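You operate a simulated robot arm through the tools that you are given. There is no shell and no other tool.

You run a simulated robot arm. Do the job below in one go: nothing can be reset, and whatever is moved stays where it is left.

JOB
Try the bench cylinder at about 5 bar: air on, set it, out and back, air off.
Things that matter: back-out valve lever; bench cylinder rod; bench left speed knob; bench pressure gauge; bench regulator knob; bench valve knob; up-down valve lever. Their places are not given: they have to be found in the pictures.

Only the result counts: the job must be done as asked and must still hold three seconds after the hand-in. Knocking over, shifting, dropping, spilling or breaking anything else fails it.

ROBOT AND FRAMES
A 7-joint arm with a two-finger parallel gripper, fixed in place. Base frame: the origin is at the foot of the arm, x ahead of it, y to its left, z up. Units: mm, degrees, N and s.
With the tool pointing down near the work surface it reaches from about 500 to 940 mm from the base axis. Its first joint turns from -166.0 to 166.0 degrees. Payload 3.91 kg.
Tool frame: the origin (TCP) lies between the finger pads and is the grasp point; the fingertips stand 30 mm ahead of it; z points along the fingers, y is the line along which they close. Largest opening 110 mm; finger width 20, thickness 10; the body of the gripper, 48 by 112 mm, starts 55 mm behind the TCP.
Orientation is that of the tool frame in the base frame, as a unit quaternion [x, y, z, w]. With the fingers straight down and closing along the base's y, the tool's x points along the base's -x, its y along +y and its z along -z.

CONTROLS
- The arm moves only by the tool arm_command. Its argument "increments" is a list of rows, each an object (a shift or turn left out is 0, a gripper value left out holds the last) with "dp": the shift along the tool's x, y, z in mm, a list of three; "angular": the turn, a rotation vector about the tool's x, y, z in rad, a list of three; "hand": the opening in per cent of the stroke, from 0 (shut) to 100 (fully open). In form: [{"dp": [tx, ty, tz], "angular": [wx, wy, wz], "hand": hand}, ...]. A call has 1 to 20 rows; each row is the pose to reach, as a shift and turn from the pose commanded when the call began, along the tool's axes at that moment. A row lasts 0.2 s, in which the tool goes at most 50 mm and 8.6 degrees; a call with a longer step from one row to the next is refused whole, and so is a gripper value outside its range. Where a pose cannot be reached the arm comes as near as it can. A force on the tool above 40 N (or 10 N above the force at the start of the call, whichever is more), or a blocked arm, ends the call early, and 0.2 s more pass. Each finger travels about 72 mm/s and halts on what it meets, pressing with about 41 N; the grip force reading is that of the motor and also rises with nothing between the fingers. The clock runs only during rows and for 0.2 s after the last one: add rows that repeat a pose to give the fingers time. It gives the time, the measured TCP pose, the force on the tool (base axes), the opening and the grip force at its end, in the units of the frame above (readings bear some noise), with the torque about the TCP (base axes, N m) and any sound that the robot's microphone picked up.
- Cameras (640 x 400 px; columns grow to the right, rows downward): "scene" is fixed at [50.2, -649.4, 1601.7]; the picture's right is [0.64, -0.77, 0.00], its down [-0.60, -0.50, -0.63] and it looks along [0.48, 0.40, -0.78] (base axes); focal length 215 px, centre (320, 200). "wrist" rides on the gripper at [72, 17, -103] in the tool frame; the picture's right is [-0.23, 0.97, 0.00], its down [-0.76, -0.18, -0.62] and it looks along [-0.61, -0.14, 0.78] (tool axes); focal length 222 px, centre (320, 200).
- get_image(camera): a new picture of that camera. The clock stands still meanwhile.
- move_column(by): slides the trunk up (or, below 0, down) by that many mm; the arm rides with it, the base frame stays. It gives what a move gives, with no picture.
- pixel_to_xyz(camera, pixels): for up to 12 pixels [column, row] of the newest picture of that camera ("zoom" is the newest enlarged one), the place [x, y, z] in the base frame of the surface seen there, good to about 3 mm. The clock stands still meanwhile.
- close_up(camera, box): a new picture of the part [left, top, right, bottom] of that camera's present view, enlarged. The clock stands still meanwhile.
- close_job(): hands the job in; it is judged then, once.

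Open the gripper and draw the arm clear of the work before you hand the job in, unless the task says otherwise.

The tools are called after "Request:" as a command line: name --argument value ..., lists and objects as JSON in quotes. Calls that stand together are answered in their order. arm_command: Moves the arm, as the interface text tells. Its arguments: {"type":"object","properties":{"increments":{"type":"array","items":{"type":"object","properties":{"dp":{"type":"array","items":{"type":"number"}},"angular":{"type":"array","items":{"type":"number"}},"hand":{"type":"number"}}}}},"required":["increments"]} The other tools are called the same way: move_column (by) slides the trunk up or down; get_image (camera) takes a picture; pixel_to_xyz (camera, pixels) gives the place of the surface under pixels of a picture; close_up (camera, box) takes an enlarged picture of a part of a camera's view; close_job () hands the job in.

At the start:

```text
t: 0.0
tool_pos: [455.3, -156.4, 1324.5]
orientation: [0.001, 1.0, 0.001, 0.0]
wrist_force: [1.1, -0.8, -0.1]
torque: [-0.01, 0.0, -0.04]
width: 110.3
grip_force: 0.1
trunk travel left (down, up): [-654.0, 29.0]
```

scene: 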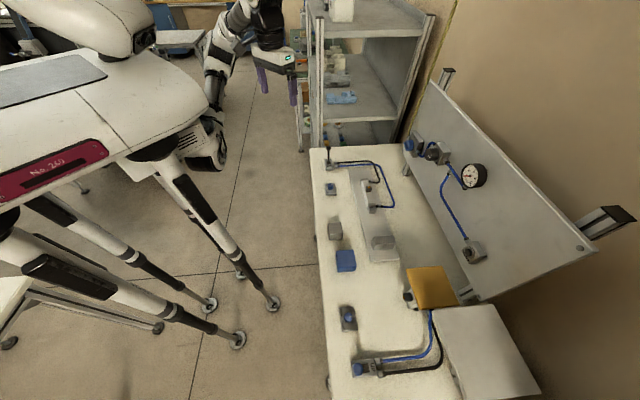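
wrist: 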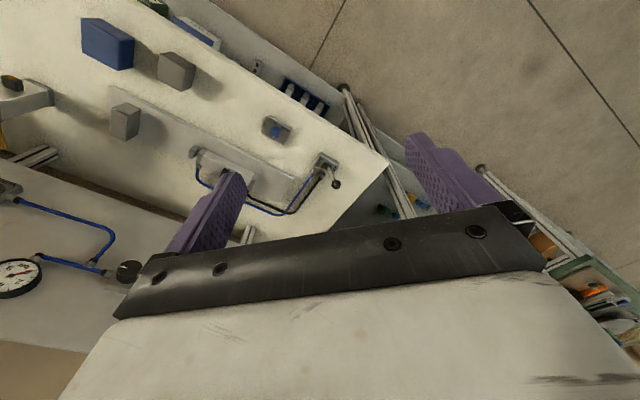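

I start by looking closer at the bench and the panel in the scene view (bench at about columns 310-540, panel at 400-600).

Request:
close_up --camera "scene" --box '[310, 130, 410, 220]'

Request:
close_up --camera "scene" --box '[390, 120, 510, 200]'

Request:
close_up --camera "scene" --box '[310, 280, 490, 400]'

Request:
close_up --camera "scene" --box '[310, 170, 430, 280]'

```text
4.44 times, centred on (360, 175) of scene
```

zoom: 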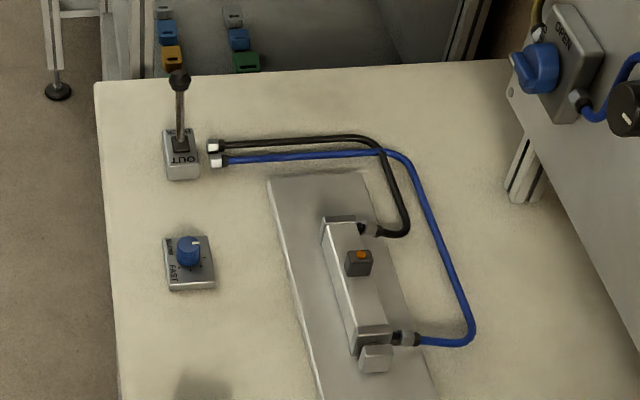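

```text
5.00 times, centred on (450, 160) of scene
```

zoom: 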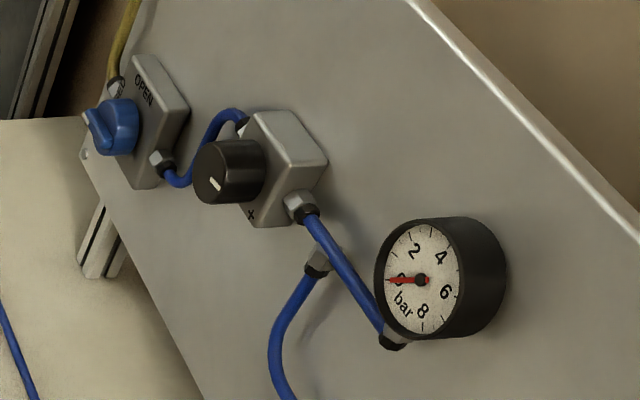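

```text
3.33 times, centred on (400, 340) of scene
```

zoom: 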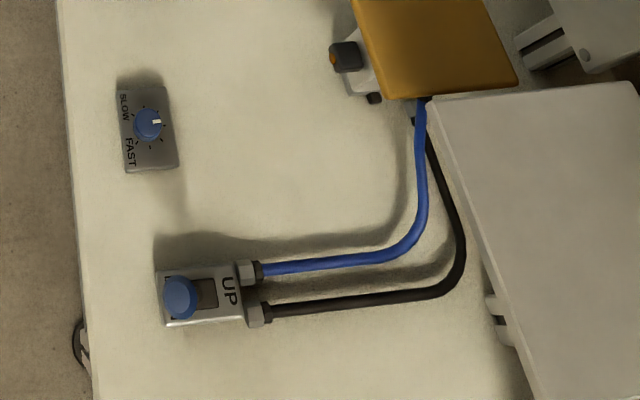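

```text
3.64 times, centred on (370, 225) of scene
```

zoom: 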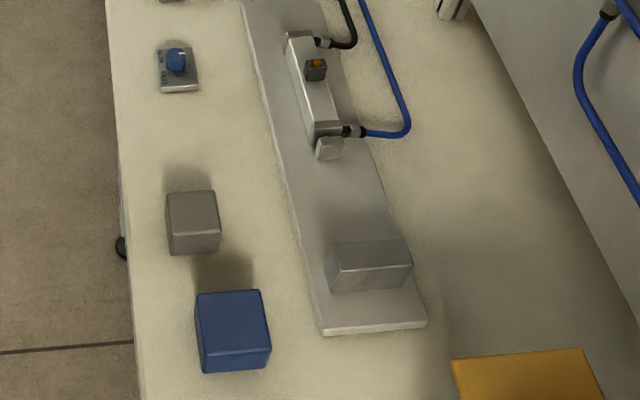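

I'll fetch 3D places for the main items seen: back-out lever (327,148 in full frame), left speed knob, cylinder, panel knobs and gauge.

Request:
get_image --camera "scene"

Request:
close_up --camera "scene" --box '[310, 130, 374, 170]'

Request:
pixel_to_xyz --camera "zoom" --pixels '[[180, 70]]'

```text
taken
```

scene: 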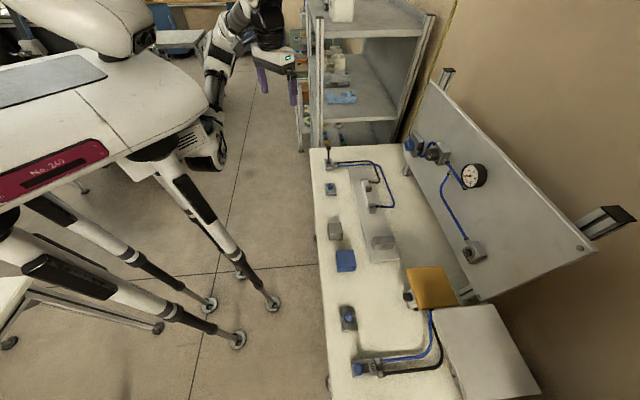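

```text
10.00 times, centred on (342, 150) of scene
```

zoom: 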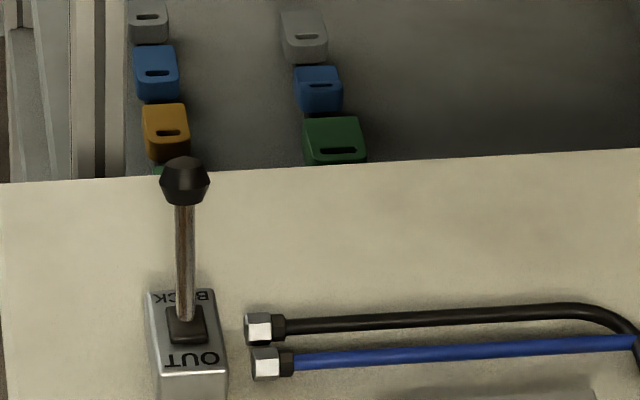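

```text
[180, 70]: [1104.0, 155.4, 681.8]
```

Lever knob at zoom (184,180); box with BACK (far side) and OUT (near side) at (185,340). I query those and the bench surface.

Request:
pixel_to_xyz --camera "zoom" --pixels '[[184, 175], [184, 200], [185, 260], [186, 315], [165, 297], [215, 297], [180, 358], [222, 365], [80, 300], [500, 250], [260, 320], [20, 190]]'

Request:
pixel_to_xyz --camera "scene" --pixels '[[331, 186], [335, 190], [352, 171], [361, 178], [371, 206], [380, 240], [335, 228], [346, 258], [410, 144], [431, 152], [473, 175], [480, 250]]'

Request:
close_up --camera "scene" --box '[396, 124, 460, 164]'

```text
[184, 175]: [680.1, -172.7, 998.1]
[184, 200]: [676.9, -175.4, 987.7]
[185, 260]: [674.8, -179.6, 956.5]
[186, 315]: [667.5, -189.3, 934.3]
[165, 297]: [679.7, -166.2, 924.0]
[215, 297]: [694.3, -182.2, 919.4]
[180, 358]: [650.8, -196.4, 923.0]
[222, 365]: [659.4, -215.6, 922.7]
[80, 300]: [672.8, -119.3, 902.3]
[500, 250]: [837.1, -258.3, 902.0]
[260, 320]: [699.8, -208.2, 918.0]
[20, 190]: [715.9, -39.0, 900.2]
```

```text
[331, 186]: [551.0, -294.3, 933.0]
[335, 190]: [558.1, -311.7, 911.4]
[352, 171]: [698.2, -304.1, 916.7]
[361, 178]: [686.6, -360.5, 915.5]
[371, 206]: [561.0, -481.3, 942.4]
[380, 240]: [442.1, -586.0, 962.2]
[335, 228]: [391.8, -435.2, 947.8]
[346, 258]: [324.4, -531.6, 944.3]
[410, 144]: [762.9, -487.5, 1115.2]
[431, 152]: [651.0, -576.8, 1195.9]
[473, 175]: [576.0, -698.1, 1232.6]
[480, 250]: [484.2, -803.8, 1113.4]
```

```text
10.00 times, centred on (428, 144) of scene
```

zoom: 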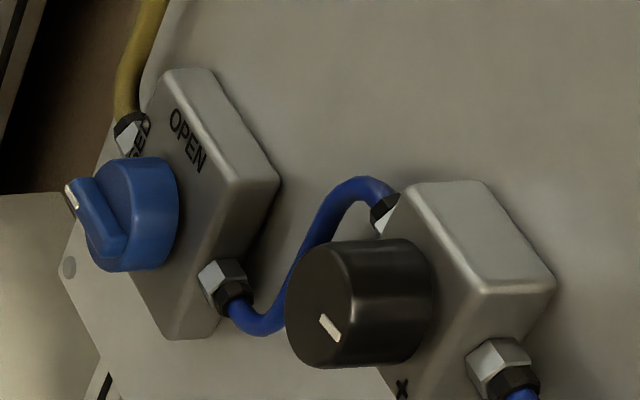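

Bench top is at z≈902. I query the panel plane, the blue valve knob (zoom 105,215), its handle, and the black regulator knob (320,320).

Request:
pixel_to_xyz --camera "zoom" --pixels '[[74, 192], [115, 240], [110, 170], [165, 180], [150, 265], [320, 310], [350, 245], [300, 300], [330, 360], [420, 260], [345, 300], [360, 362]]'

Request:
pixel_to_xyz --camera "zoom" --pixels '[[350, 100], [500, 100], [250, 30], [590, 220], [300, 200], [90, 300], [200, 100], [210, 200], [430, 210], [480, 260], [120, 200], [98, 250]]'

```text
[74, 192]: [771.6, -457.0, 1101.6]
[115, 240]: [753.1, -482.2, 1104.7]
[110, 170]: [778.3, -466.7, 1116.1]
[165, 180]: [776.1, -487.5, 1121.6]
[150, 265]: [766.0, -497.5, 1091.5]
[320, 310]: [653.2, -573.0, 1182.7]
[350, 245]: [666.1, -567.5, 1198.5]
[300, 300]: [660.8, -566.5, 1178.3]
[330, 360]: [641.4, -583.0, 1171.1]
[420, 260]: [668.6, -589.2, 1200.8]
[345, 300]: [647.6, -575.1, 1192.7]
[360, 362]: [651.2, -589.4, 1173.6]
```

```text
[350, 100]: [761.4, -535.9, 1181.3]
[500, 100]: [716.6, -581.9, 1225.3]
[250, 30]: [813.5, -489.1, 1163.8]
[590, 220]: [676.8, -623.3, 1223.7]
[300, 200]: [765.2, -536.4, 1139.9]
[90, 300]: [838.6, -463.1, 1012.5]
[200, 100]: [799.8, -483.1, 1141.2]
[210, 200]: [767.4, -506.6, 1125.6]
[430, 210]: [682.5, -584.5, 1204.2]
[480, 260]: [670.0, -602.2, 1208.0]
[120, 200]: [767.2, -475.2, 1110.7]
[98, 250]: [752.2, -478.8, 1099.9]
```

Panel plane is vertical, facing (-0.70, 0.71, 0); blue valve knob is near (765,-470,1104) and black regulator near (650,-575,1184). I move the tool in front of the panel, pointing horizontally at it, to look with the wrist camera.

Request:
arm_command --increments '[{"dp": [-8, -14, 9], "angular": [0.0478, -0.114, 0.0478]}, {"dp": [-19, -34, 23], "angular": [0.0956, -0.228, 0.0956]}, {"dp": [-31, -54, 36], "angular": [0.1434, -0.342, 0.1434]}, {"dp": [-43, -75, 50], "angular": [0.191, -0.456, 0.191]}, {"dp": [-55, -96, 64], "angular": [0.239, -0.57, 0.239]}, {"dp": [-67, -117, 78], "angular": [0.287, -0.684, 0.287]}, {"dp": [-79, -138, 92], "angular": [0.335, -0.798, 0.335]}, {"dp": [-91, -159, 106], "angular": [0.382, -0.912, 0.382]}, {"dp": [-103, -180, 120], "angular": [0.43, -1.026, 0.43]}, {"dp": [-115, -201, 134], "angular": [0.478, -1.14, 0.478]}, {"dp": [-127, -222, 148], "angular": [0.526, -1.254, 0.526]}, {"dp": [-138, -241, 161], "angular": [0.574, -1.368, 0.574]}, {"dp": [-149, -260, 174], "angular": [0.6213, -1.48, 0.6213]}, {"dp": [-149, -260, 174], "angular": [0.6213, -1.48, 0.6213]}, {"dp": [-149, -260, 174], "angular": [0.6213, -1.48, 0.6213]}]'

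Request:
get_image --camera "wrist"

Request:
get_image --camera "scene"

```text
t: 3.2
tool_pos: [591.8, -396.5, 1162.9]
orientation: [0.257, 0.7, -0.257, 0.615]
wrist_force: [0.1, -0.4, 0.7]
torque: [0.0, 0.0, -0.03]
width: 110.0
grip_force: 0.0
out of reach, approached as far as the arm can: row 13, 14, 15
trunk travel left (down, up): [-654.0, 29.0]
```

```text
taken
```

wrist: 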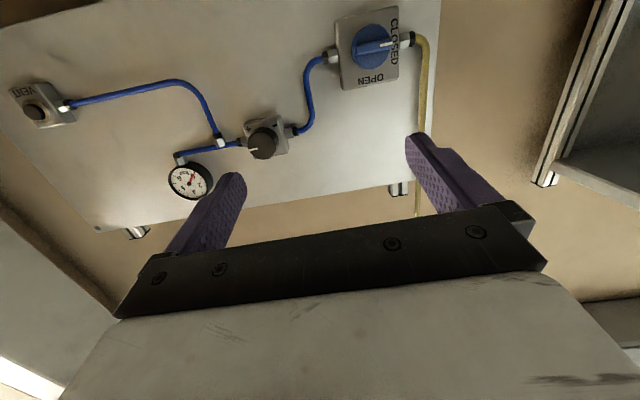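

```text
taken
```

scene: 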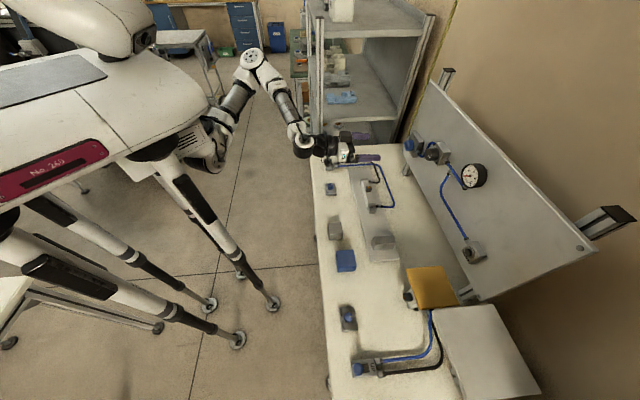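

The valve's mark points at CLOSED (real left) and OPEN is on top, so it needs a 90° clockwise turn. I check arm geometry and close-ups of the labels before planning reach.

Request:
pixel_to_xyz --camera "scene" --pixels '[[215, 155], [210, 125], [235, 100], [252, 58], [285, 105], [302, 143], [325, 145], [345, 152]]'

Request:
close_up --camera "wrist" --box '[220, 0, 440, 170]'

Request:
close_up --camera "wrist" --box '[150, 130, 230, 210]'

Request:
close_up --camera "wrist" --box '[220, 90, 310, 180]'

```text
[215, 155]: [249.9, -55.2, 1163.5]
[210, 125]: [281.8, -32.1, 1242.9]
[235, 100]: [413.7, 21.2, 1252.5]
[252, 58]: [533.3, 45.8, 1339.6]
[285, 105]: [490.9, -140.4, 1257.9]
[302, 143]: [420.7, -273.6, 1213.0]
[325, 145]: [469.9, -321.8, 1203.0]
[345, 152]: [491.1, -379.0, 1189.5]
```

```text
2.35 times, centred on (330, 85) of wrist
```

zoom: 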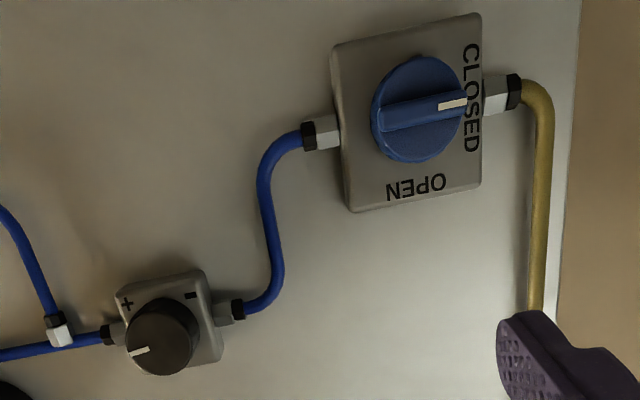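

```text
5.00 times, centred on (190, 170) of wrist
```

zoom: 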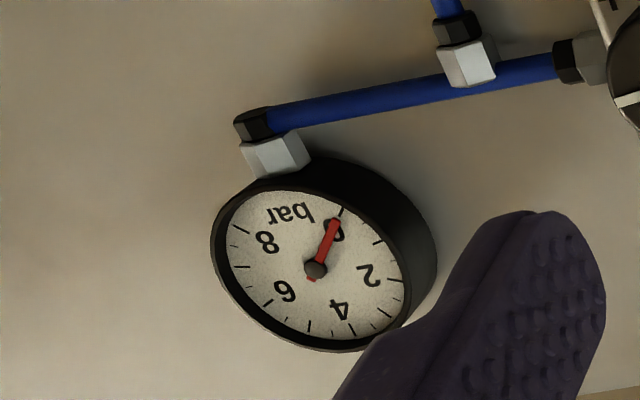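

```text
4.44 times, centred on (265, 135) of wrist
```

zoom: 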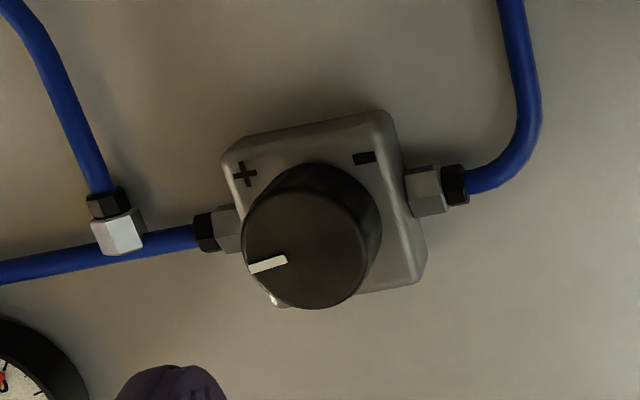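

The regulator mark now points to real right, near "+" (min at lower left, max at lower right), so it's set fairly high. The arm was too folded for the last pose, so I move the tool forward 40 mm along its axis to see which pose counts as commanded.

Request:
arm_command --increments '[{"dp": [0, 0, 20]}, {"dp": [0, 0, 40]}, {"dp": [0, 0, 40]}]'

```text
t: 4.0
tool_pos: [619.5, -423.3, 1159.5]
orientation: [0.258, 0.7, -0.258, 0.613]
wrist_force: [0.5, 0.3, 0.4]
torque: [0.0, 0.0, -0.02]
width: 110.1
grip_force: 0.1
trunk travel left (down, up): [-654.0, 29.0]
```

The commanded pose is the reached one, so shifts are relative to the reading. Now I move in front of the blue valve knob (about 75 mm stand-off) and roll -90° so the fingers stand above and below its horizontal bar.

Request:
arm_command --increments '[{"dp": [3.8, 5.5, 5.2], "angular": [0.0104, -0.0043, -0.1267]}, {"dp": [7.6, 11.1, 10.4], "angular": [0.0207, -0.0086, -0.2535]}, {"dp": [11.4, 16.6, 15.7], "angular": [0.0311, -0.013, -0.3802]}, {"dp": [15.2, 22.2, 20.9], "angular": [0.0415, -0.0173, -0.5069]}, {"dp": [19, 27.7, 26.1], "angular": [0.0519, -0.0216, -0.6337]}, {"dp": [22.8, 33.2, 31.3], "angular": [0.0622, -0.0259, -0.7604]}, {"dp": [26.6, 38.8, 36.6], "angular": [0.0726, -0.0302, -0.8871]}, {"dp": [30.5, 44.3, 41.8], "angular": [0.083, -0.0345, -1.0139]}, {"dp": [34.3, 49.9, 47], "angular": [0.0934, -0.0389, -1.1406]}, {"dp": [38, 55.4, 52.2], "angular": [0.1037, -0.0432, -1.2673]}, {"dp": [41.9, 61, 57.5], "angular": [0.1141, -0.0475, -1.3941]}, {"dp": [45.7, 66.5, 62.7], "angular": [0.1245, -0.0518, -1.5208]}, {"dp": [45.7, 66.5, 62.7], "angular": [0.1245, -0.0518, -1.5208]}, {"dp": [45.7, 66.5, 62.7], "angular": [0.1245, -0.0518, -1.5208]}]'

Request:
get_image --camera "wrist"

Request:
get_image --camera "scene"

```text
t: 7.0
tool_pos: [695.5, -376.2, 1074.3]
orientation: [0.259, -0.646, 0.664, -0.274]
wrist_force: [0.6, 0.1, 0.1]
torque: [-0.01, -0.03, 0.03]
width: 109.8
grip_force: 0.0
out of reach, approached as far as the arm can: row 2, 3, 4, 5, 6, 7, 8, 9, 10, 11, 12, 13, 14
trunk travel left (down, up): [-654.0, 29.0]
```

```text
taken
```

wrist: 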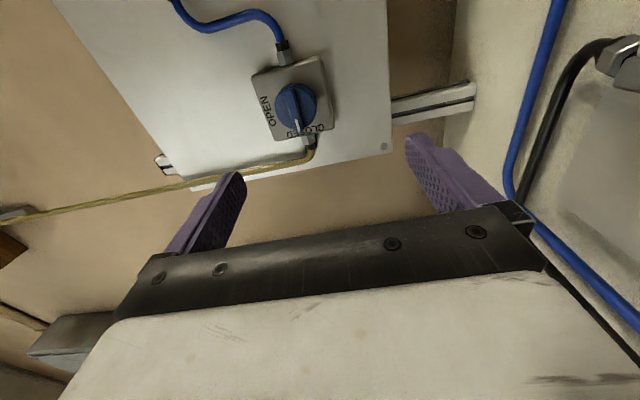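

```text
taken
```

scene: 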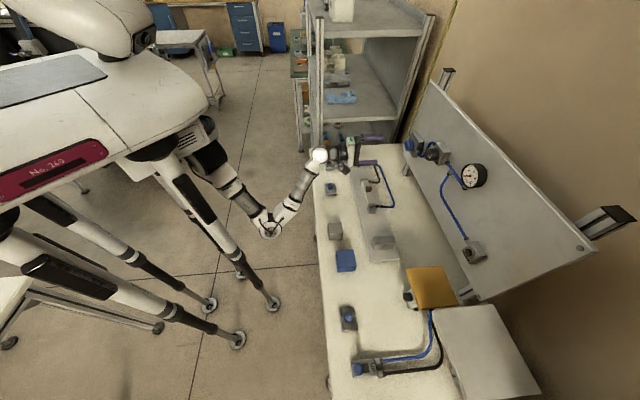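

The roll worked (fingers now vertical pair, elbow swung to the other side), but position ended 35 mm short. I nudge to the stand-off and check the knob's place in the wrist view (knob at 296,105).

Request:
arm_command --increments '[{"dp": [7, -10, 12]}, {"dp": [14, -20, 24]}, {"dp": [20, -28.8, 30]}, {"dp": [20, -28.8, 30]}]'

Request:
get_image --camera "wrist"

Request:
get_image --camera "scene"

```text
t: 8.0
tool_pos: [695.4, -378.1, 1074.3]
orientation: [0.258, -0.646, 0.664, -0.274]
wrist_force: [1.2, 0.3, -0.2]
torque: [0.0, 0.02, -0.01]
width: 110.2
grip_force: 0.0
out of reach, approached as far as the arm can: row 1, 2, 3, 4
trunk travel left (down, up): [-654.0, 29.0]
```

```text
taken
```

wrist: 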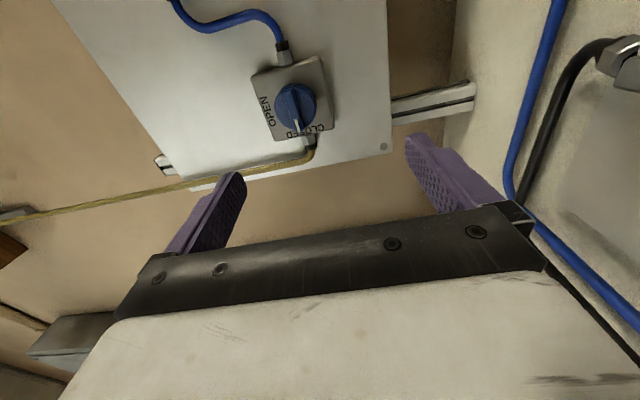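

```text
taken
```

scene: 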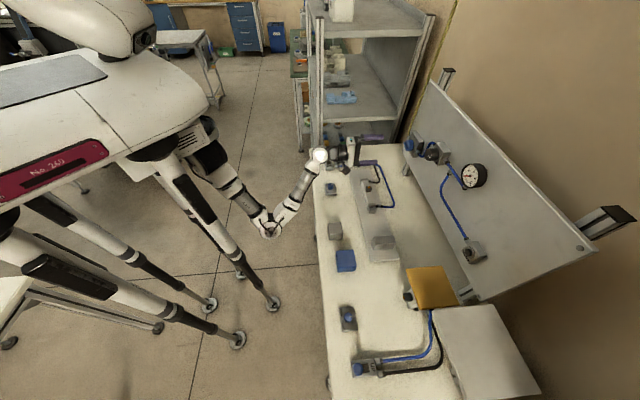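

It's stuck at a joint limit in this roll. I roll back +90° (camera below) toward the same stand-off point to see how well this posture reaches.

Request:
arm_command --increments '[{"dp": [1.5, -2.4, 2.8], "angular": [0, 0, 0.131]}, {"dp": [3, -4.8, 5.6], "angular": [0, 0, 0.262]}, {"dp": [4.5, -7.2, 8.4], "angular": [0, 0, 0.393]}, {"dp": [6, -9.6, 11.2], "angular": [0, 0, 0.524]}, {"dp": [7.5, -12, 14], "angular": [0, 0, 0.655]}, {"dp": [9, -14.4, 16.8], "angular": [0, 0, 0.785]}, {"dp": [10.5, -16.8, 19.6], "angular": [0, 0, 0.916]}, {"dp": [12, -19.2, 22.4], "angular": [0, 0, 1.047]}, {"dp": [13.5, -21.6, 25.2], "angular": [0, 0, 1.178]}, {"dp": [15, -24, 28], "angular": [0, 0, 1.309]}, {"dp": [16.5, -26.4, 30.8], "angular": [0, 0, 1.44]}, {"dp": [18.6, -28.8, 34], "angular": [0, 0, 1.5708]}, {"dp": [18.6, -28.8, 34], "angular": [0, 0, 1.5708]}, {"dp": [18.6, -28.8, 34], "angular": [0, 0, 1.5708]}]'

Request:
get_image --camera "wrist"

Request:
get_image --camera "scene"

```text
t: 11.0
tool_pos: [716.8, -351.7, 1024.8]
orientation: [0.262, 0.656, -0.302, 0.639]
wrist_force: [0.8, 1.4, 0.0]
torque: [-0.02, -0.01, -0.06]
width: 110.2
grip_force: 0.0
out of reach, approached as far as the arm can: row 1, 2, 3, 4, 5, 6, 7, 8, 9, 10, 11, 12, 13, 14
trunk travel left (down, up): [-654.0, 29.0]
```

```text
taken
```

wrist: 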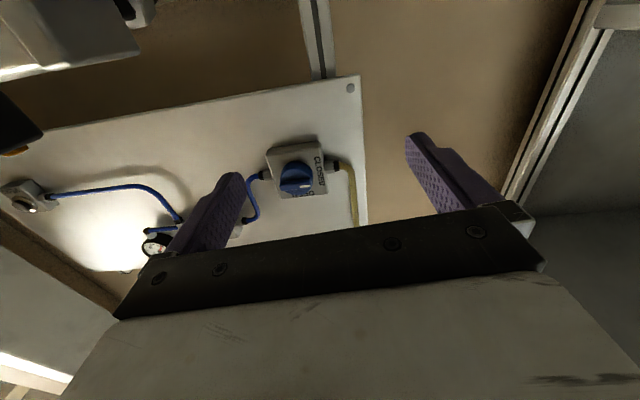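

```text
taken
```

scene: 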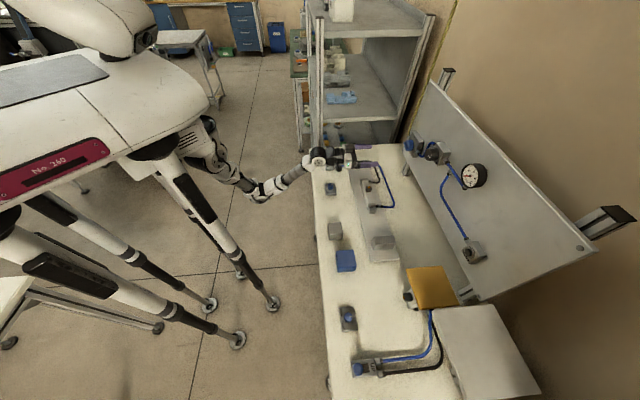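

The elbow is now in a low posture that limits reach. Let me look at the arm closely to understand its geometry before moving back.

Request:
close_up --camera "scene" --box '[130, 90, 400, 260]'

Request:
pixel_to_xyz --camera "scene" --pixels '[[200, 120], [195, 145], [215, 165], [240, 183], [258, 190], [285, 178], [310, 160], [335, 155], [350, 152]]'

```text
2.35 times, centred on (265, 175) of scene
```

zoom: 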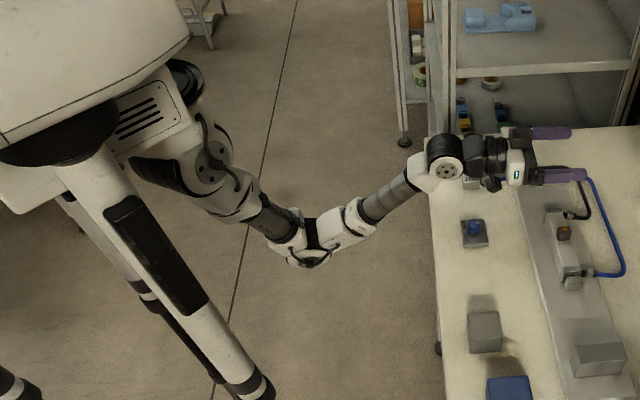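

```text
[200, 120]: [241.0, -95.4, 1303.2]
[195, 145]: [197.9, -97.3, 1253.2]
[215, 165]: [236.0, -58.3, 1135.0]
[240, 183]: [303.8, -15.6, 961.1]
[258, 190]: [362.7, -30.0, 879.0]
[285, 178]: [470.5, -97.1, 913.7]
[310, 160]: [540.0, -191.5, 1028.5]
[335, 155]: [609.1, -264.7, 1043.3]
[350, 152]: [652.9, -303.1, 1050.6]
```

The arm has shoulder near (225,-75,1180), elbow now low at z≈880, wrist near (540,-190,1035). I try simply raising and moving right to the stand-off without roll, to see what limits it.

Request:
arm_command --increments '[{"dp": [-15, -11, 0]}, {"dp": [-30, -22, 5]}, {"dp": [-45, -33, 10]}, {"dp": [-60, -44, 15]}, {"dp": [-75, -56, 20]}, {"dp": [-75, -56, 20]}]'

Request:
close_up --camera "scene" --box '[130, 90, 400, 260]'

```text
t: 12.4
tool_pos: [711.9, -353.2, 1033.4]
orientation: [0.265, 0.655, -0.302, 0.64]
wrist_force: [0.0, 0.8, 0.6]
torque: [-0.04, 0.01, -0.01]
width: 109.8
grip_force: 0.1
out of reach, approached as far as the arm can: row 1, 2, 3, 4, 5, 6
trunk travel left (down, up): [-654.0, 29.0]
```

```text
2.35 times, centred on (265, 175) of scene
```

zoom: 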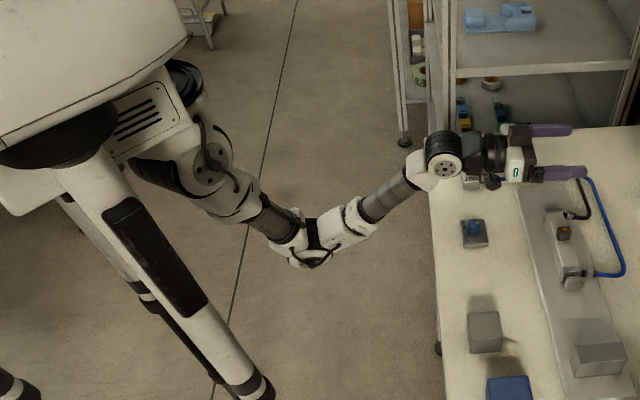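

This posture is limited, whereas the original elbow-up posture was free. I go back to the starting high, tool-down pose to regain it.

Request:
arm_command --increments '[{"dp": [-20, -5, -23], "angular": [-0.049, 0.1035, -0.0425]}, {"dp": [-41, -10, -45], "angular": [-0.098, 0.207, -0.085]}, {"dp": [-61.5, -15, -68], "angular": [-0.147, 0.31, -0.127]}, {"dp": [-82, -20, -91], "angular": [-0.195, 0.414, -0.17]}, {"dp": [-103, -25.5, -113.5], "angular": [-0.244, 0.5175, -0.212]}, {"dp": [-123, -30.5, -136], "angular": [-0.293, 0.621, -0.255]}, {"dp": [-144, -35.6, -159], "angular": [-0.342, 0.7245, -0.297]}, {"dp": [-164, -40.7, -182], "angular": [-0.391, 0.828, -0.34]}, {"dp": [-185, -45.8, -204], "angular": [-0.44, 0.9315, -0.382]}, {"dp": [-205, -51, -227], "angular": [-0.489, 1.035, -0.425]}, {"dp": [-226, -56, -250], "angular": [-0.537, 1.1385, -0.467]}, {"dp": [-246, -61, -272], "angular": [-0.586, 1.242, -0.51]}, {"dp": [-267, -66, -295], "angular": [-0.635, 1.3455, -0.552]}, {"dp": [-287.5, -71.3, -317.8], "angular": [-0.684, 1.449, -0.5946]}, {"dp": [-287.5, -71.3, -317.8], "angular": [-0.684, 1.449, -0.5946]}, {"dp": [-287.5, -71.3, -317.8], "angular": [-0.684, 1.449, -0.5946]}]'

Request:
get_image --camera "scene"

```text
t: 15.8
tool_pos: [456.9, -154.1, 1324.4]
orientation: [-0.001, 1.0, 0.0, 0.002]
wrist_force: [0.0, -0.1, 0.4]
torque: [0.0, -0.05, -0.02]
width: 110.1
grip_force: 0.0
out of reach, approached as far as the arm can: row 1, 2
trunk travel left (down, up): [-654.0, 29.0]
```

```text
taken
```

scene: 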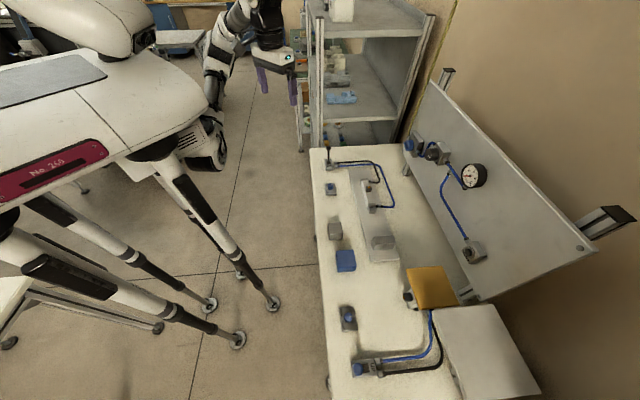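

The original posture is recovered. I lower the trunk 150 mm so the knobs lie higher relative to the shoulder, which should help horizontal pointing.

Request:
move_column --by -150

Request:
arm_command --increments '[{"dp": [-17, -21, 4], "angular": [0.0478, -0.114, 0.0478]}, {"dp": [-35, -42, 8], "angular": [0.0956, -0.228, 0.0956]}, {"dp": [-52, -62, 12.5], "angular": [0.1434, -0.342, 0.1434]}, {"dp": [-69, -83, 16.6], "angular": [0.191, -0.456, 0.191]}, {"dp": [-87, -104, 20.8], "angular": [0.239, -0.57, 0.239]}, {"dp": [-104, -125, 25], "angular": [0.287, -0.684, 0.287]}, {"dp": [-121, -145, 29], "angular": [0.335, -0.798, 0.335]}, {"dp": [-138, -166, 33], "angular": [0.382, -0.912, 0.382]}, {"dp": [-156, -187, 37], "angular": [0.43, -1.026, 0.43]}, {"dp": [-173, -208, 41.5], "angular": [0.478, -1.14, 0.478]}, {"dp": [-190, -228, 46], "angular": [0.526, -1.254, 0.526]}, {"dp": [-208, -249, 50], "angular": [0.574, -1.368, 0.574]}, {"dp": [-225, -270, 54], "angular": [0.6213, -1.48, 0.6213]}, {"dp": [-225, -270, 54], "angular": [0.6213, -1.48, 0.6213]}, {"dp": [-225, -270, 54], "angular": [0.6213, -1.48, 0.6213]}]'

Request:
get_image --camera "scene"

Request:
get_image --camera "wrist"

```text
t: 17.6
tool_pos: [456.3, -154.3, 1174.9]
orientation: [-0.001, 1.0, -0.001, 0.002]
wrist_force: [0.1, 0.1, 0.7]
torque: [-0.01, 0.0, 0.0]
width: 109.9
grip_force: 0.0
trunk travel left (down, up): [-504.0, 179.0]
```

```text
t: 20.8
tool_pos: [684.0, -424.0, 1121.9]
orientation: [0.274, 0.65, -0.273, 0.654]
wrist_force: [-0.3, -0.8, 0.1]
torque: [0.02, 0.0, -0.04]
width: 109.9
grip_force: 0.0
trunk travel left (down, up): [-504.0, 179.0]
```

```text
taken
```

scene: 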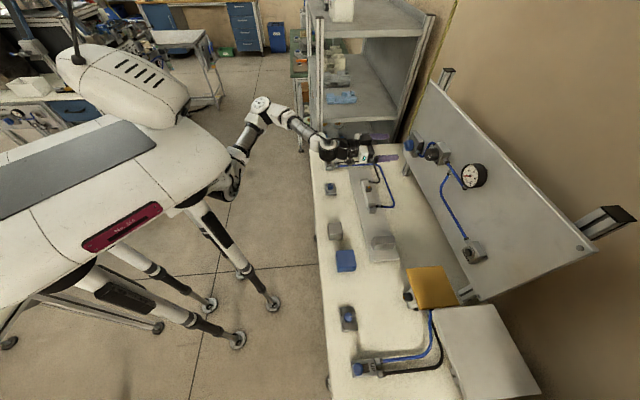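

```text
taken
```

wrist: 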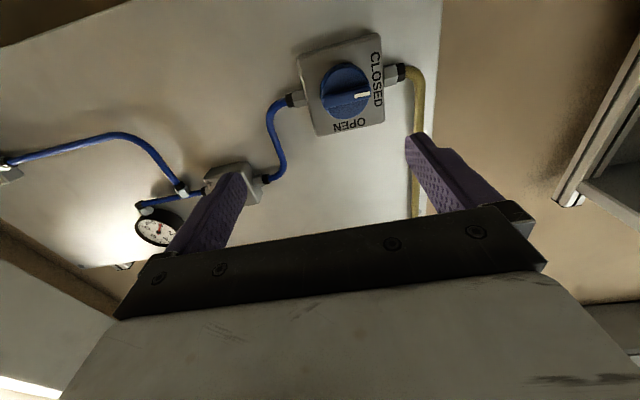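

The pose was reached fully with the trunk lowered. I measure the valve knob from this near view (bar from about (325,96) to (370,94)).

Request:
close_up --camera "wrist" --box '[280, 20, 440, 150]'

Request:
pixel_to_xyz --camera "wrist" --pixels '[[325, 97], [369, 95], [345, 96], [345, 78], [345, 110], [330, 75], [355, 75], [310, 60], [340, 128], [390, 150]]'

```text
3.08 times, centred on (360, 85) of wrist
```

zoom: 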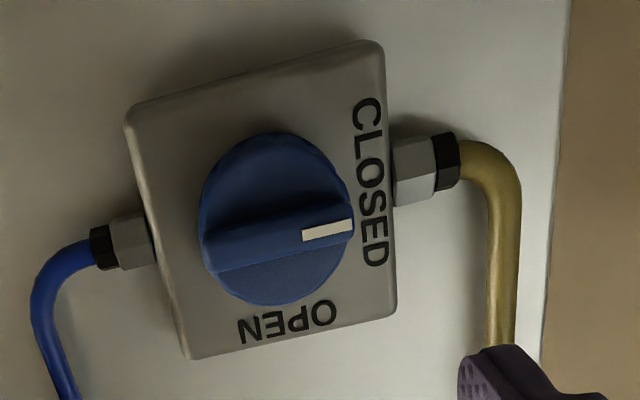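

```text
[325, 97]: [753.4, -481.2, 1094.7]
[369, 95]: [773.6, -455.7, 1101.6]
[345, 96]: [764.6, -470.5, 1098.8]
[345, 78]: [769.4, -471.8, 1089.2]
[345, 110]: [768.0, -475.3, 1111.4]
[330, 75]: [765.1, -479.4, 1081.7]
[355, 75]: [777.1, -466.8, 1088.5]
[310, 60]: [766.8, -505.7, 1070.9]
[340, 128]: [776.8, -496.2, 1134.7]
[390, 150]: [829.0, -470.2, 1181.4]
```

Bar centre is about (764,-470,1101), i.e. horizontal. Now I roll -90° about the tool axis while centring on the knob at an ~50 mm tip stand-off.

Request:
arm_command --increments '[{"dp": [1.7, 2, 0.7], "angular": [0, 0, -0.131]}, {"dp": [3.5, 4, 1.4], "angular": [0, 0, -0.262]}, {"dp": [5.2, 6, 2], "angular": [0, 0, -0.393]}, {"dp": [7, 8, 2.7], "angular": [0, 0, -0.524]}, {"dp": [8.7, 10, 3.4], "angular": [0, 0, -0.655]}, {"dp": [10.5, 12, 4.1], "angular": [0, 0, -0.785]}, {"dp": [12.2, 14, 4.8], "angular": [0, 0, -0.916]}, {"dp": [14, 16, 5.5], "angular": [0, 0, -1.047]}, {"dp": [15.7, 18, 6.2], "angular": [0, 0, -1.178]}, {"dp": [17.5, 20, 6.8], "angular": [0, 0, -1.309]}, {"dp": [19.2, 22, 7.5], "angular": [0, 0, -1.44]}, {"dp": [21, 24.2, 8.2], "angular": [0, 0, -1.5708]}, {"dp": [21, 24.2, 8.2], "angular": [0, 0, -1.5708]}, {"dp": [21, 24.2, 8.2], "angular": [0, 0, -1.5708]}]'

Request:
get_image --camera "wrist"

Request:
get_image --camera "scene"

```text
t: 23.8
tool_pos: [703.7, -413.1, 1101.3]
orientation: [0.267, -0.653, 0.655, -0.27]
wrist_force: [0.2, -0.4, -0.4]
torque: [-0.02, -0.01, 0.02]
width: 110.0
grip_force: 0.1
trunk travel left (down, up): [-504.0, 179.0]
```

```text
taken
```

wrist: 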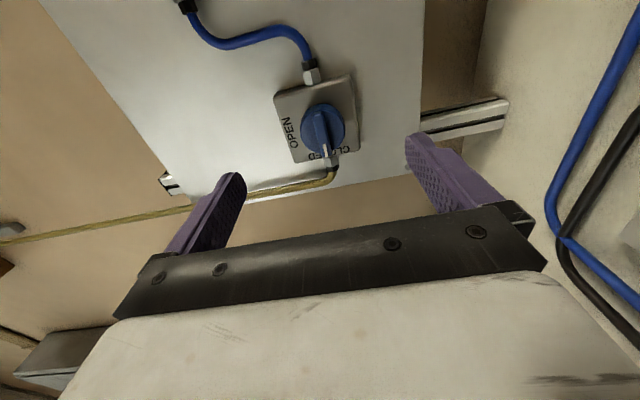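

```text
taken
```

scene: 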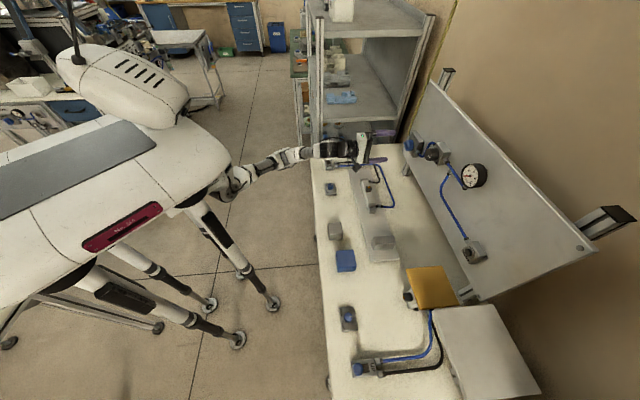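

Roll reached cleanly. I re-measure the bar (zoom view around pixel 322,130) before closing in.

Request:
close_up --camera "wrist" --box '[260, 70, 388, 170]'

Request:
pixel_to_xyz --camera "wrist" --pixels '[[320, 111], [321, 120], [323, 135], [324, 150], [326, 156], [337, 125], [308, 125], [316, 120], [326, 118]]'

```text
4.00 times, centred on (324, 120) of wrist
```

zoom: 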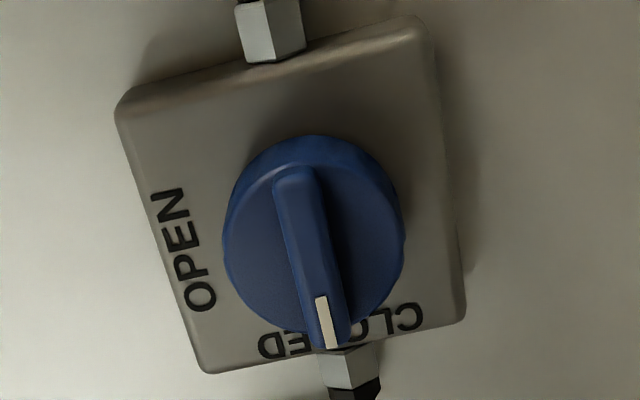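

```text
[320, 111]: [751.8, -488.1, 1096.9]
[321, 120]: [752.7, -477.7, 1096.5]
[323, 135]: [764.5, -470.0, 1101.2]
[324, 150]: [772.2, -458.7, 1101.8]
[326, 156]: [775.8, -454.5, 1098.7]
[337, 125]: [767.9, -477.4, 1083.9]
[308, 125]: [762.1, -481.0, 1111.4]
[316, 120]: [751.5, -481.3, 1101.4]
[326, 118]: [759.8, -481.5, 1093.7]
```

I query the disc and box edges to pin down the knob's axis.

Request:
pixel_to_xyz --camera "zoom" --pixels '[[228, 240], [398, 240], [313, 142], [250, 310], [385, 310], [245, 180], [380, 180], [130, 100], [415, 30], [460, 310], [205, 365]]'

```text
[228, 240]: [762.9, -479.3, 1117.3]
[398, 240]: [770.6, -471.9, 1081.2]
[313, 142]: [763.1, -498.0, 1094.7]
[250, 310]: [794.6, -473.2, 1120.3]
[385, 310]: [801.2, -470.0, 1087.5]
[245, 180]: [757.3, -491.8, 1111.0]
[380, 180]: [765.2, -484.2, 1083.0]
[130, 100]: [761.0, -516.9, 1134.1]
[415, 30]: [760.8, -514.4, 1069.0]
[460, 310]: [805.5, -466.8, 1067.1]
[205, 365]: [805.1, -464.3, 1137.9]
```

Axis is at panel-left 216, z≈1101; disc face about 89 mm and bar face about 79 mm ahead of the TCP. I move forward 56 mm (tips just clear of the disc) with fingers narrowing to ~30 mm.

Request:
arm_command --increments '[{"dp": [-1, 0, 15], "hand": 60}, {"dp": [-2, 0, 30], "hand": 30}, {"dp": [-2.7, 0, 42], "hand": 27}, {"dp": [-2.7, 0, 50]}, {"dp": [-2.7, 0, 56]}, {"dp": [-2.7, 0, 56]}]'

Request:
get_image --camera "wrist"

Request:
close_up --camera "scene" --box '[360, 110, 440, 170]'

```text
t: 25.1
tool_pos: [746.6, -452.0, 1101.5]
orientation: [0.266, -0.653, 0.655, -0.27]
wrist_force: [-0.4, 0.2, 0.8]
torque: [-0.01, 0.01, -0.01]
width: 30.0
grip_force: 0.1
trunk travel left (down, up): [-504.0, 179.0]
```

```text
taken
```

wrist: 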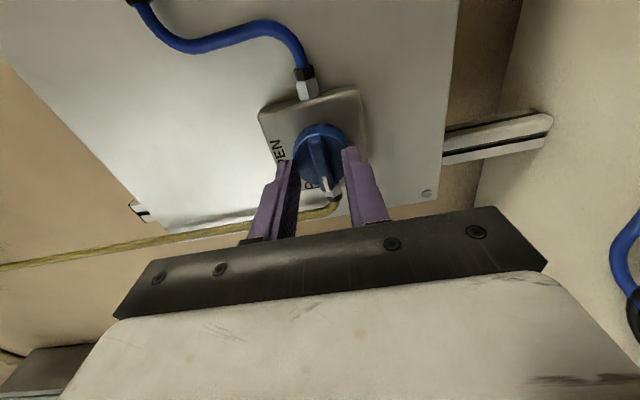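

```text
6.67 times, centred on (400, 140) of scene
```

zoom: 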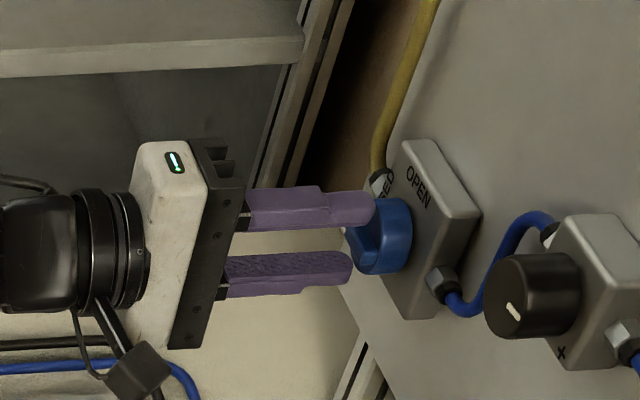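

The fingers straddle the bar with no contact. I close on it.

Request:
arm_command --increments '[{"dp": [0, 0, 0], "hand": 12}, {"dp": [0, 0, 0], "hand": 0}, {"dp": [0, 0, 0], "hand": 0}, {"dp": [0, 0, 0], "hand": 0}]'

Request:
close_up --camera "wrist" --box '[240, 80, 400, 240]'

```text
t: 26.1
tool_pos: [746.3, -451.4, 1099.3]
orientation: [0.267, -0.654, 0.655, -0.27]
wrist_force: [-4.6, 3.8, -7.3]
torque: [0.16, 0.17, 0.59]
width: 9.7
grip_force: 45.7
trunk travel left (down, up): [-504.0, 179.0]
```

```text
2.50 times, centred on (320, 160) of wrist
```

zoom: 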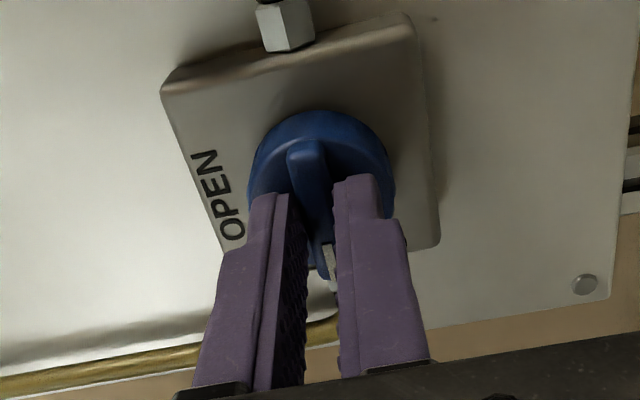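

Bar gripped (9.7 mm wide). I turn clockwise about the knob axis, first 45°, compensating the 2 mm vertical offset.

Request:
arm_command --increments '[{"dp": [0, 1, 0], "angular": [0, 0, 0.1], "hand": 0}, {"dp": [0, 2, 0], "angular": [0, 0, 0.22]}, {"dp": [0, 2, 0], "angular": [0, 0, 0.35]}, {"dp": [0, 2, 0], "angular": [0, 0, 0.49]}, {"dp": [0, 2, 0], "angular": [0, 0, 0.63]}, {"dp": [0, 2, 0], "angular": [0, 0, 0.785]}]'

Request:
close_up --camera "wrist" --box '[240, 60, 420, 240]'

```text
refused: row 6 steps farther than a row can; nothing moved
```

```text
2.22 times, centred on (330, 150) of wrist
```

zoom: 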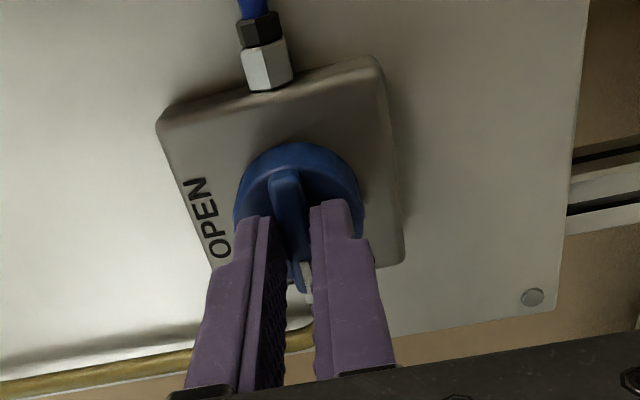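

The last row's step was too large; I resend with smaller steps to 45°.

Request:
arm_command --increments '[{"dp": [0, 1, 0], "angular": [0, 0, 0.1], "hand": 0}, {"dp": [0, 2, 0], "angular": [0, 0, 0.21]}, {"dp": [0, 2, 0], "angular": [0, 0, 0.33]}, {"dp": [0, 2, 0], "angular": [0, 0, 0.45]}, {"dp": [0, 2, 0], "angular": [0, 0, 0.57]}, {"dp": [0, 2, 0], "angular": [0, 0, 0.68]}, {"dp": [0, 2, 0], "angular": [0, 0, 0.785]}]'

Request:
close_up --camera "wrist" --box '[240, 60, 420, 240]'

```text
t: 27.8
tool_pos: [747.0, -451.5, 1098.2]
orientation: [0.003, 0.706, -0.501, 0.502]
wrist_force: [20.9, -18.8, 15.1]
torque: [-0.14, -0.21, 0.03]
width: 10.0
grip_force: 44.9
trunk travel left (down, up): [-504.0, 179.0]
```

```text
2.22 times, centred on (330, 150) of wrist
```

zoom: 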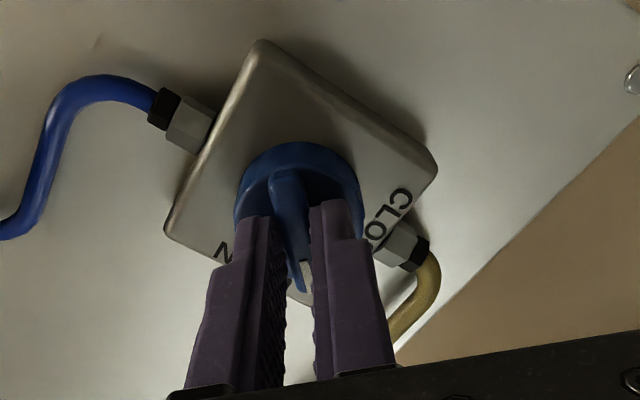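

Knob is following the fingers (45° reached), with ~28 N pulling along the tool axis. I continue the turn while easing forward and up about 2 mm to relieve it.

Request:
arm_command --increments '[{"dp": [-1, -1, 2], "angular": [0, 0, 0.05], "hand": 0}, {"dp": [-1.4, -1.4, 2], "angular": [0, 0, 0.15]}]'

```text
t: 28.4
tool_pos: [746.7, -451.3, 1098.4]
orientation: [0.057, 0.705, -0.463, 0.535]
wrist_force: [-17.9, 22.8, -12.5]
torque: [-0.08, -0.08, 0.55]
width: 9.8
grip_force: 45.0
trunk travel left (down, up): [-504.0, 179.0]
```

Forces flipped, so the contact is stiff (~25 N/mm); I back off half of that correction and continue the turn to ~90°.

Request:
arm_command --increments '[{"dp": [0.6, 0.6, -1], "angular": [0, 0, 0.08], "hand": 0}, {"dp": [0.6, 0.6, -1], "angular": [0, 0, 0.18]}, {"dp": [0.6, 0.6, -1], "angular": [0, 0, 0.28]}]'

```text
t: 29.1
tool_pos: [746.8, -450.7, 1098.9]
orientation: [0.155, 0.689, -0.383, 0.596]
wrist_force: [-18.6, 21.7, -18.6]
torque: [0.44, 0.46, 0.19]
width: 10.0
grip_force: 44.9
trunk travel left (down, up): [-504.0, 179.0]
```

About 70° turned; still pushed outward and down ~1 mm, so I ease back a bit and finish the turn.

Request:
arm_command --increments '[{"dp": [0.8, 0.3, -1], "angular": [0, 0, 0.03], "hand": 0}, {"dp": [0.8, 0.3, -1], "angular": [0, 0, 0.13]}, {"dp": [0.8, 0.3, -1], "angular": [0, 0, 0.24]}, {"dp": [0.8, 0.3, -1], "angular": [0, 0, 0.34]}]'

Request:
get_image --camera "wrist"

Request:
close_up --camera "scene" --box '[390, 120, 510, 200]'

```text
t: 30.1
tool_pos: [748.4, -450.1, 1097.6]
orientation: [0.269, 0.652, -0.278, 0.652]
wrist_force: [3.4, -1.5, -2.9]
torque: [0.99, 1.02, 0.16]
width: 9.6
grip_force: 44.8
trunk travel left (down, up): [-504.0, 179.0]
```

```text
taken
```

wrist: 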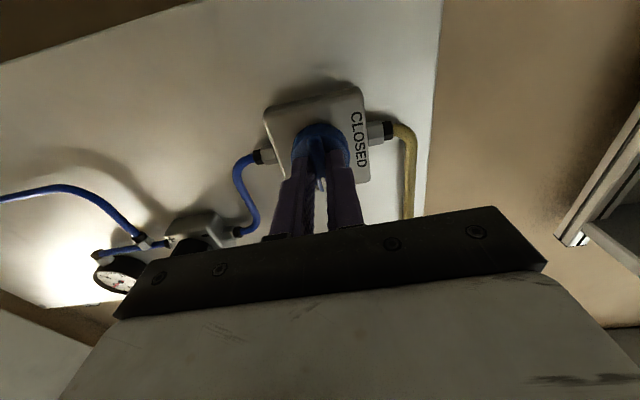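

```text
5.00 times, centred on (450, 160) of scene
```

zoom: 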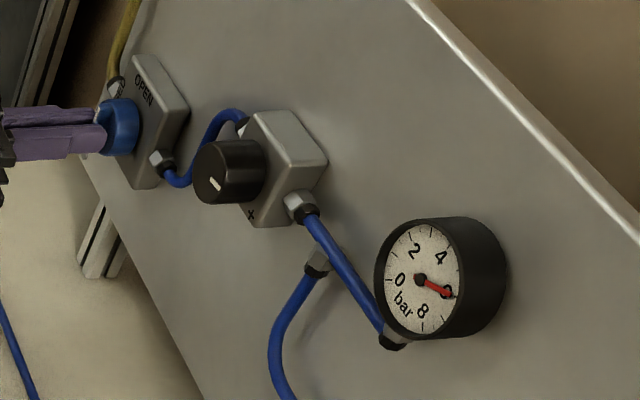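

The gauge now reads a bit over 6 bar, so the valve is open. I open the fingers modestly and back straight out.

Request:
arm_command --increments '[{"dp": [0, 0, 0], "hand": 15}, {"dp": [0, 0, 0], "hand": 30}, {"dp": [0, 0, 0], "hand": 30}, {"dp": [0, 0, -20]}, {"dp": [0, 0, -45]}, {"dp": [0, 0, -70]}, {"dp": [0, 0, -70]}]'

Request:
get_image --camera "wrist"

Request:
get_image --camera "scene"

Request:
close_up --camera "scene" --box '[440, 150, 500, 200]'

```text
t: 31.8
tool_pos: [694.2, -401.9, 1098.8]
orientation: [0.268, 0.653, -0.278, 0.652]
wrist_force: [-0.3, 0.0, 0.2]
torque: [0.02, 0.0, 0.01]
width: 32.9
grip_force: 0.0
trunk travel left (down, up): [-504.0, 179.0]
```

```text
taken
```

wrist: 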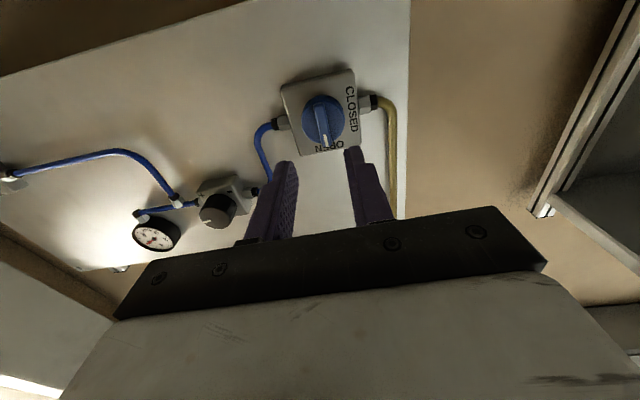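

```text
taken
```

scene: 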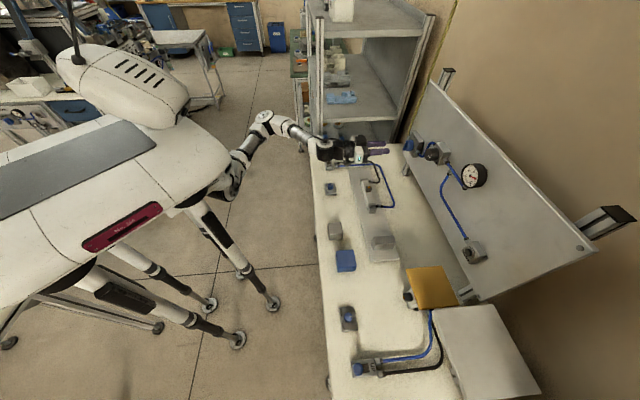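

```text
8.00 times, centred on (470, 175) of scene
```

zoom: 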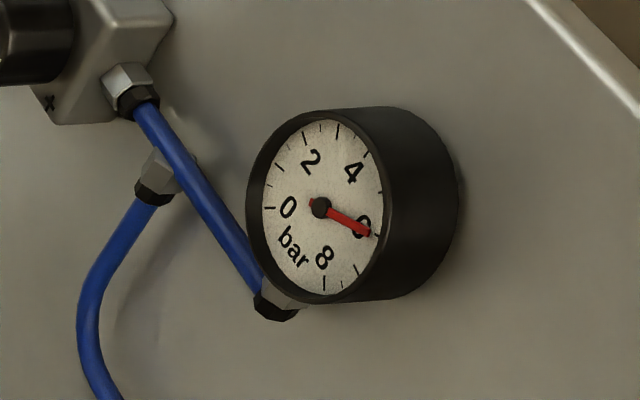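

Valve is at OPEN; gauge shows about 6 bar. Next the regulator knob: I measure it in the wrist view (about (217,208)).

Request:
close_up --camera "wrist" --box '[120, 160, 260, 260]'

Request:
pixel_to_xyz --camera "zoom" --pixels '[[425, 230], [380, 220], [470, 220], [425, 280], [430, 185], [350, 110], [560, 110], [160, 330]]'

```text
4.00 times, centred on (190, 210) of wrist
```

zoom: 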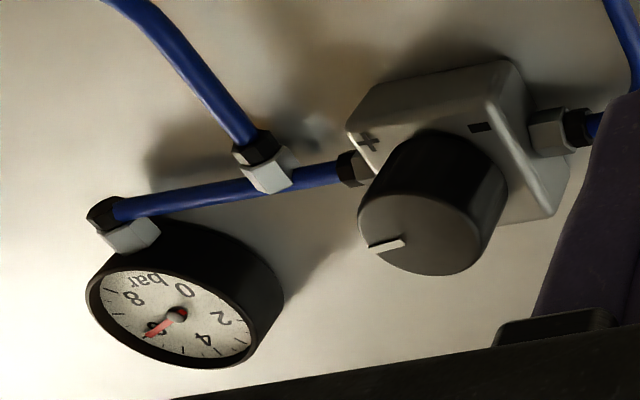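

```text
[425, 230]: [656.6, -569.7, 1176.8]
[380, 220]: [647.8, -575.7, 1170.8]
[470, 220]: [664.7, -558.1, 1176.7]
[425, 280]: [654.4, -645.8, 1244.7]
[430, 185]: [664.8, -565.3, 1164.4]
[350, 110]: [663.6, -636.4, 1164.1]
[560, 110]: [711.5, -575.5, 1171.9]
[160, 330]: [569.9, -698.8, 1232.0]
```

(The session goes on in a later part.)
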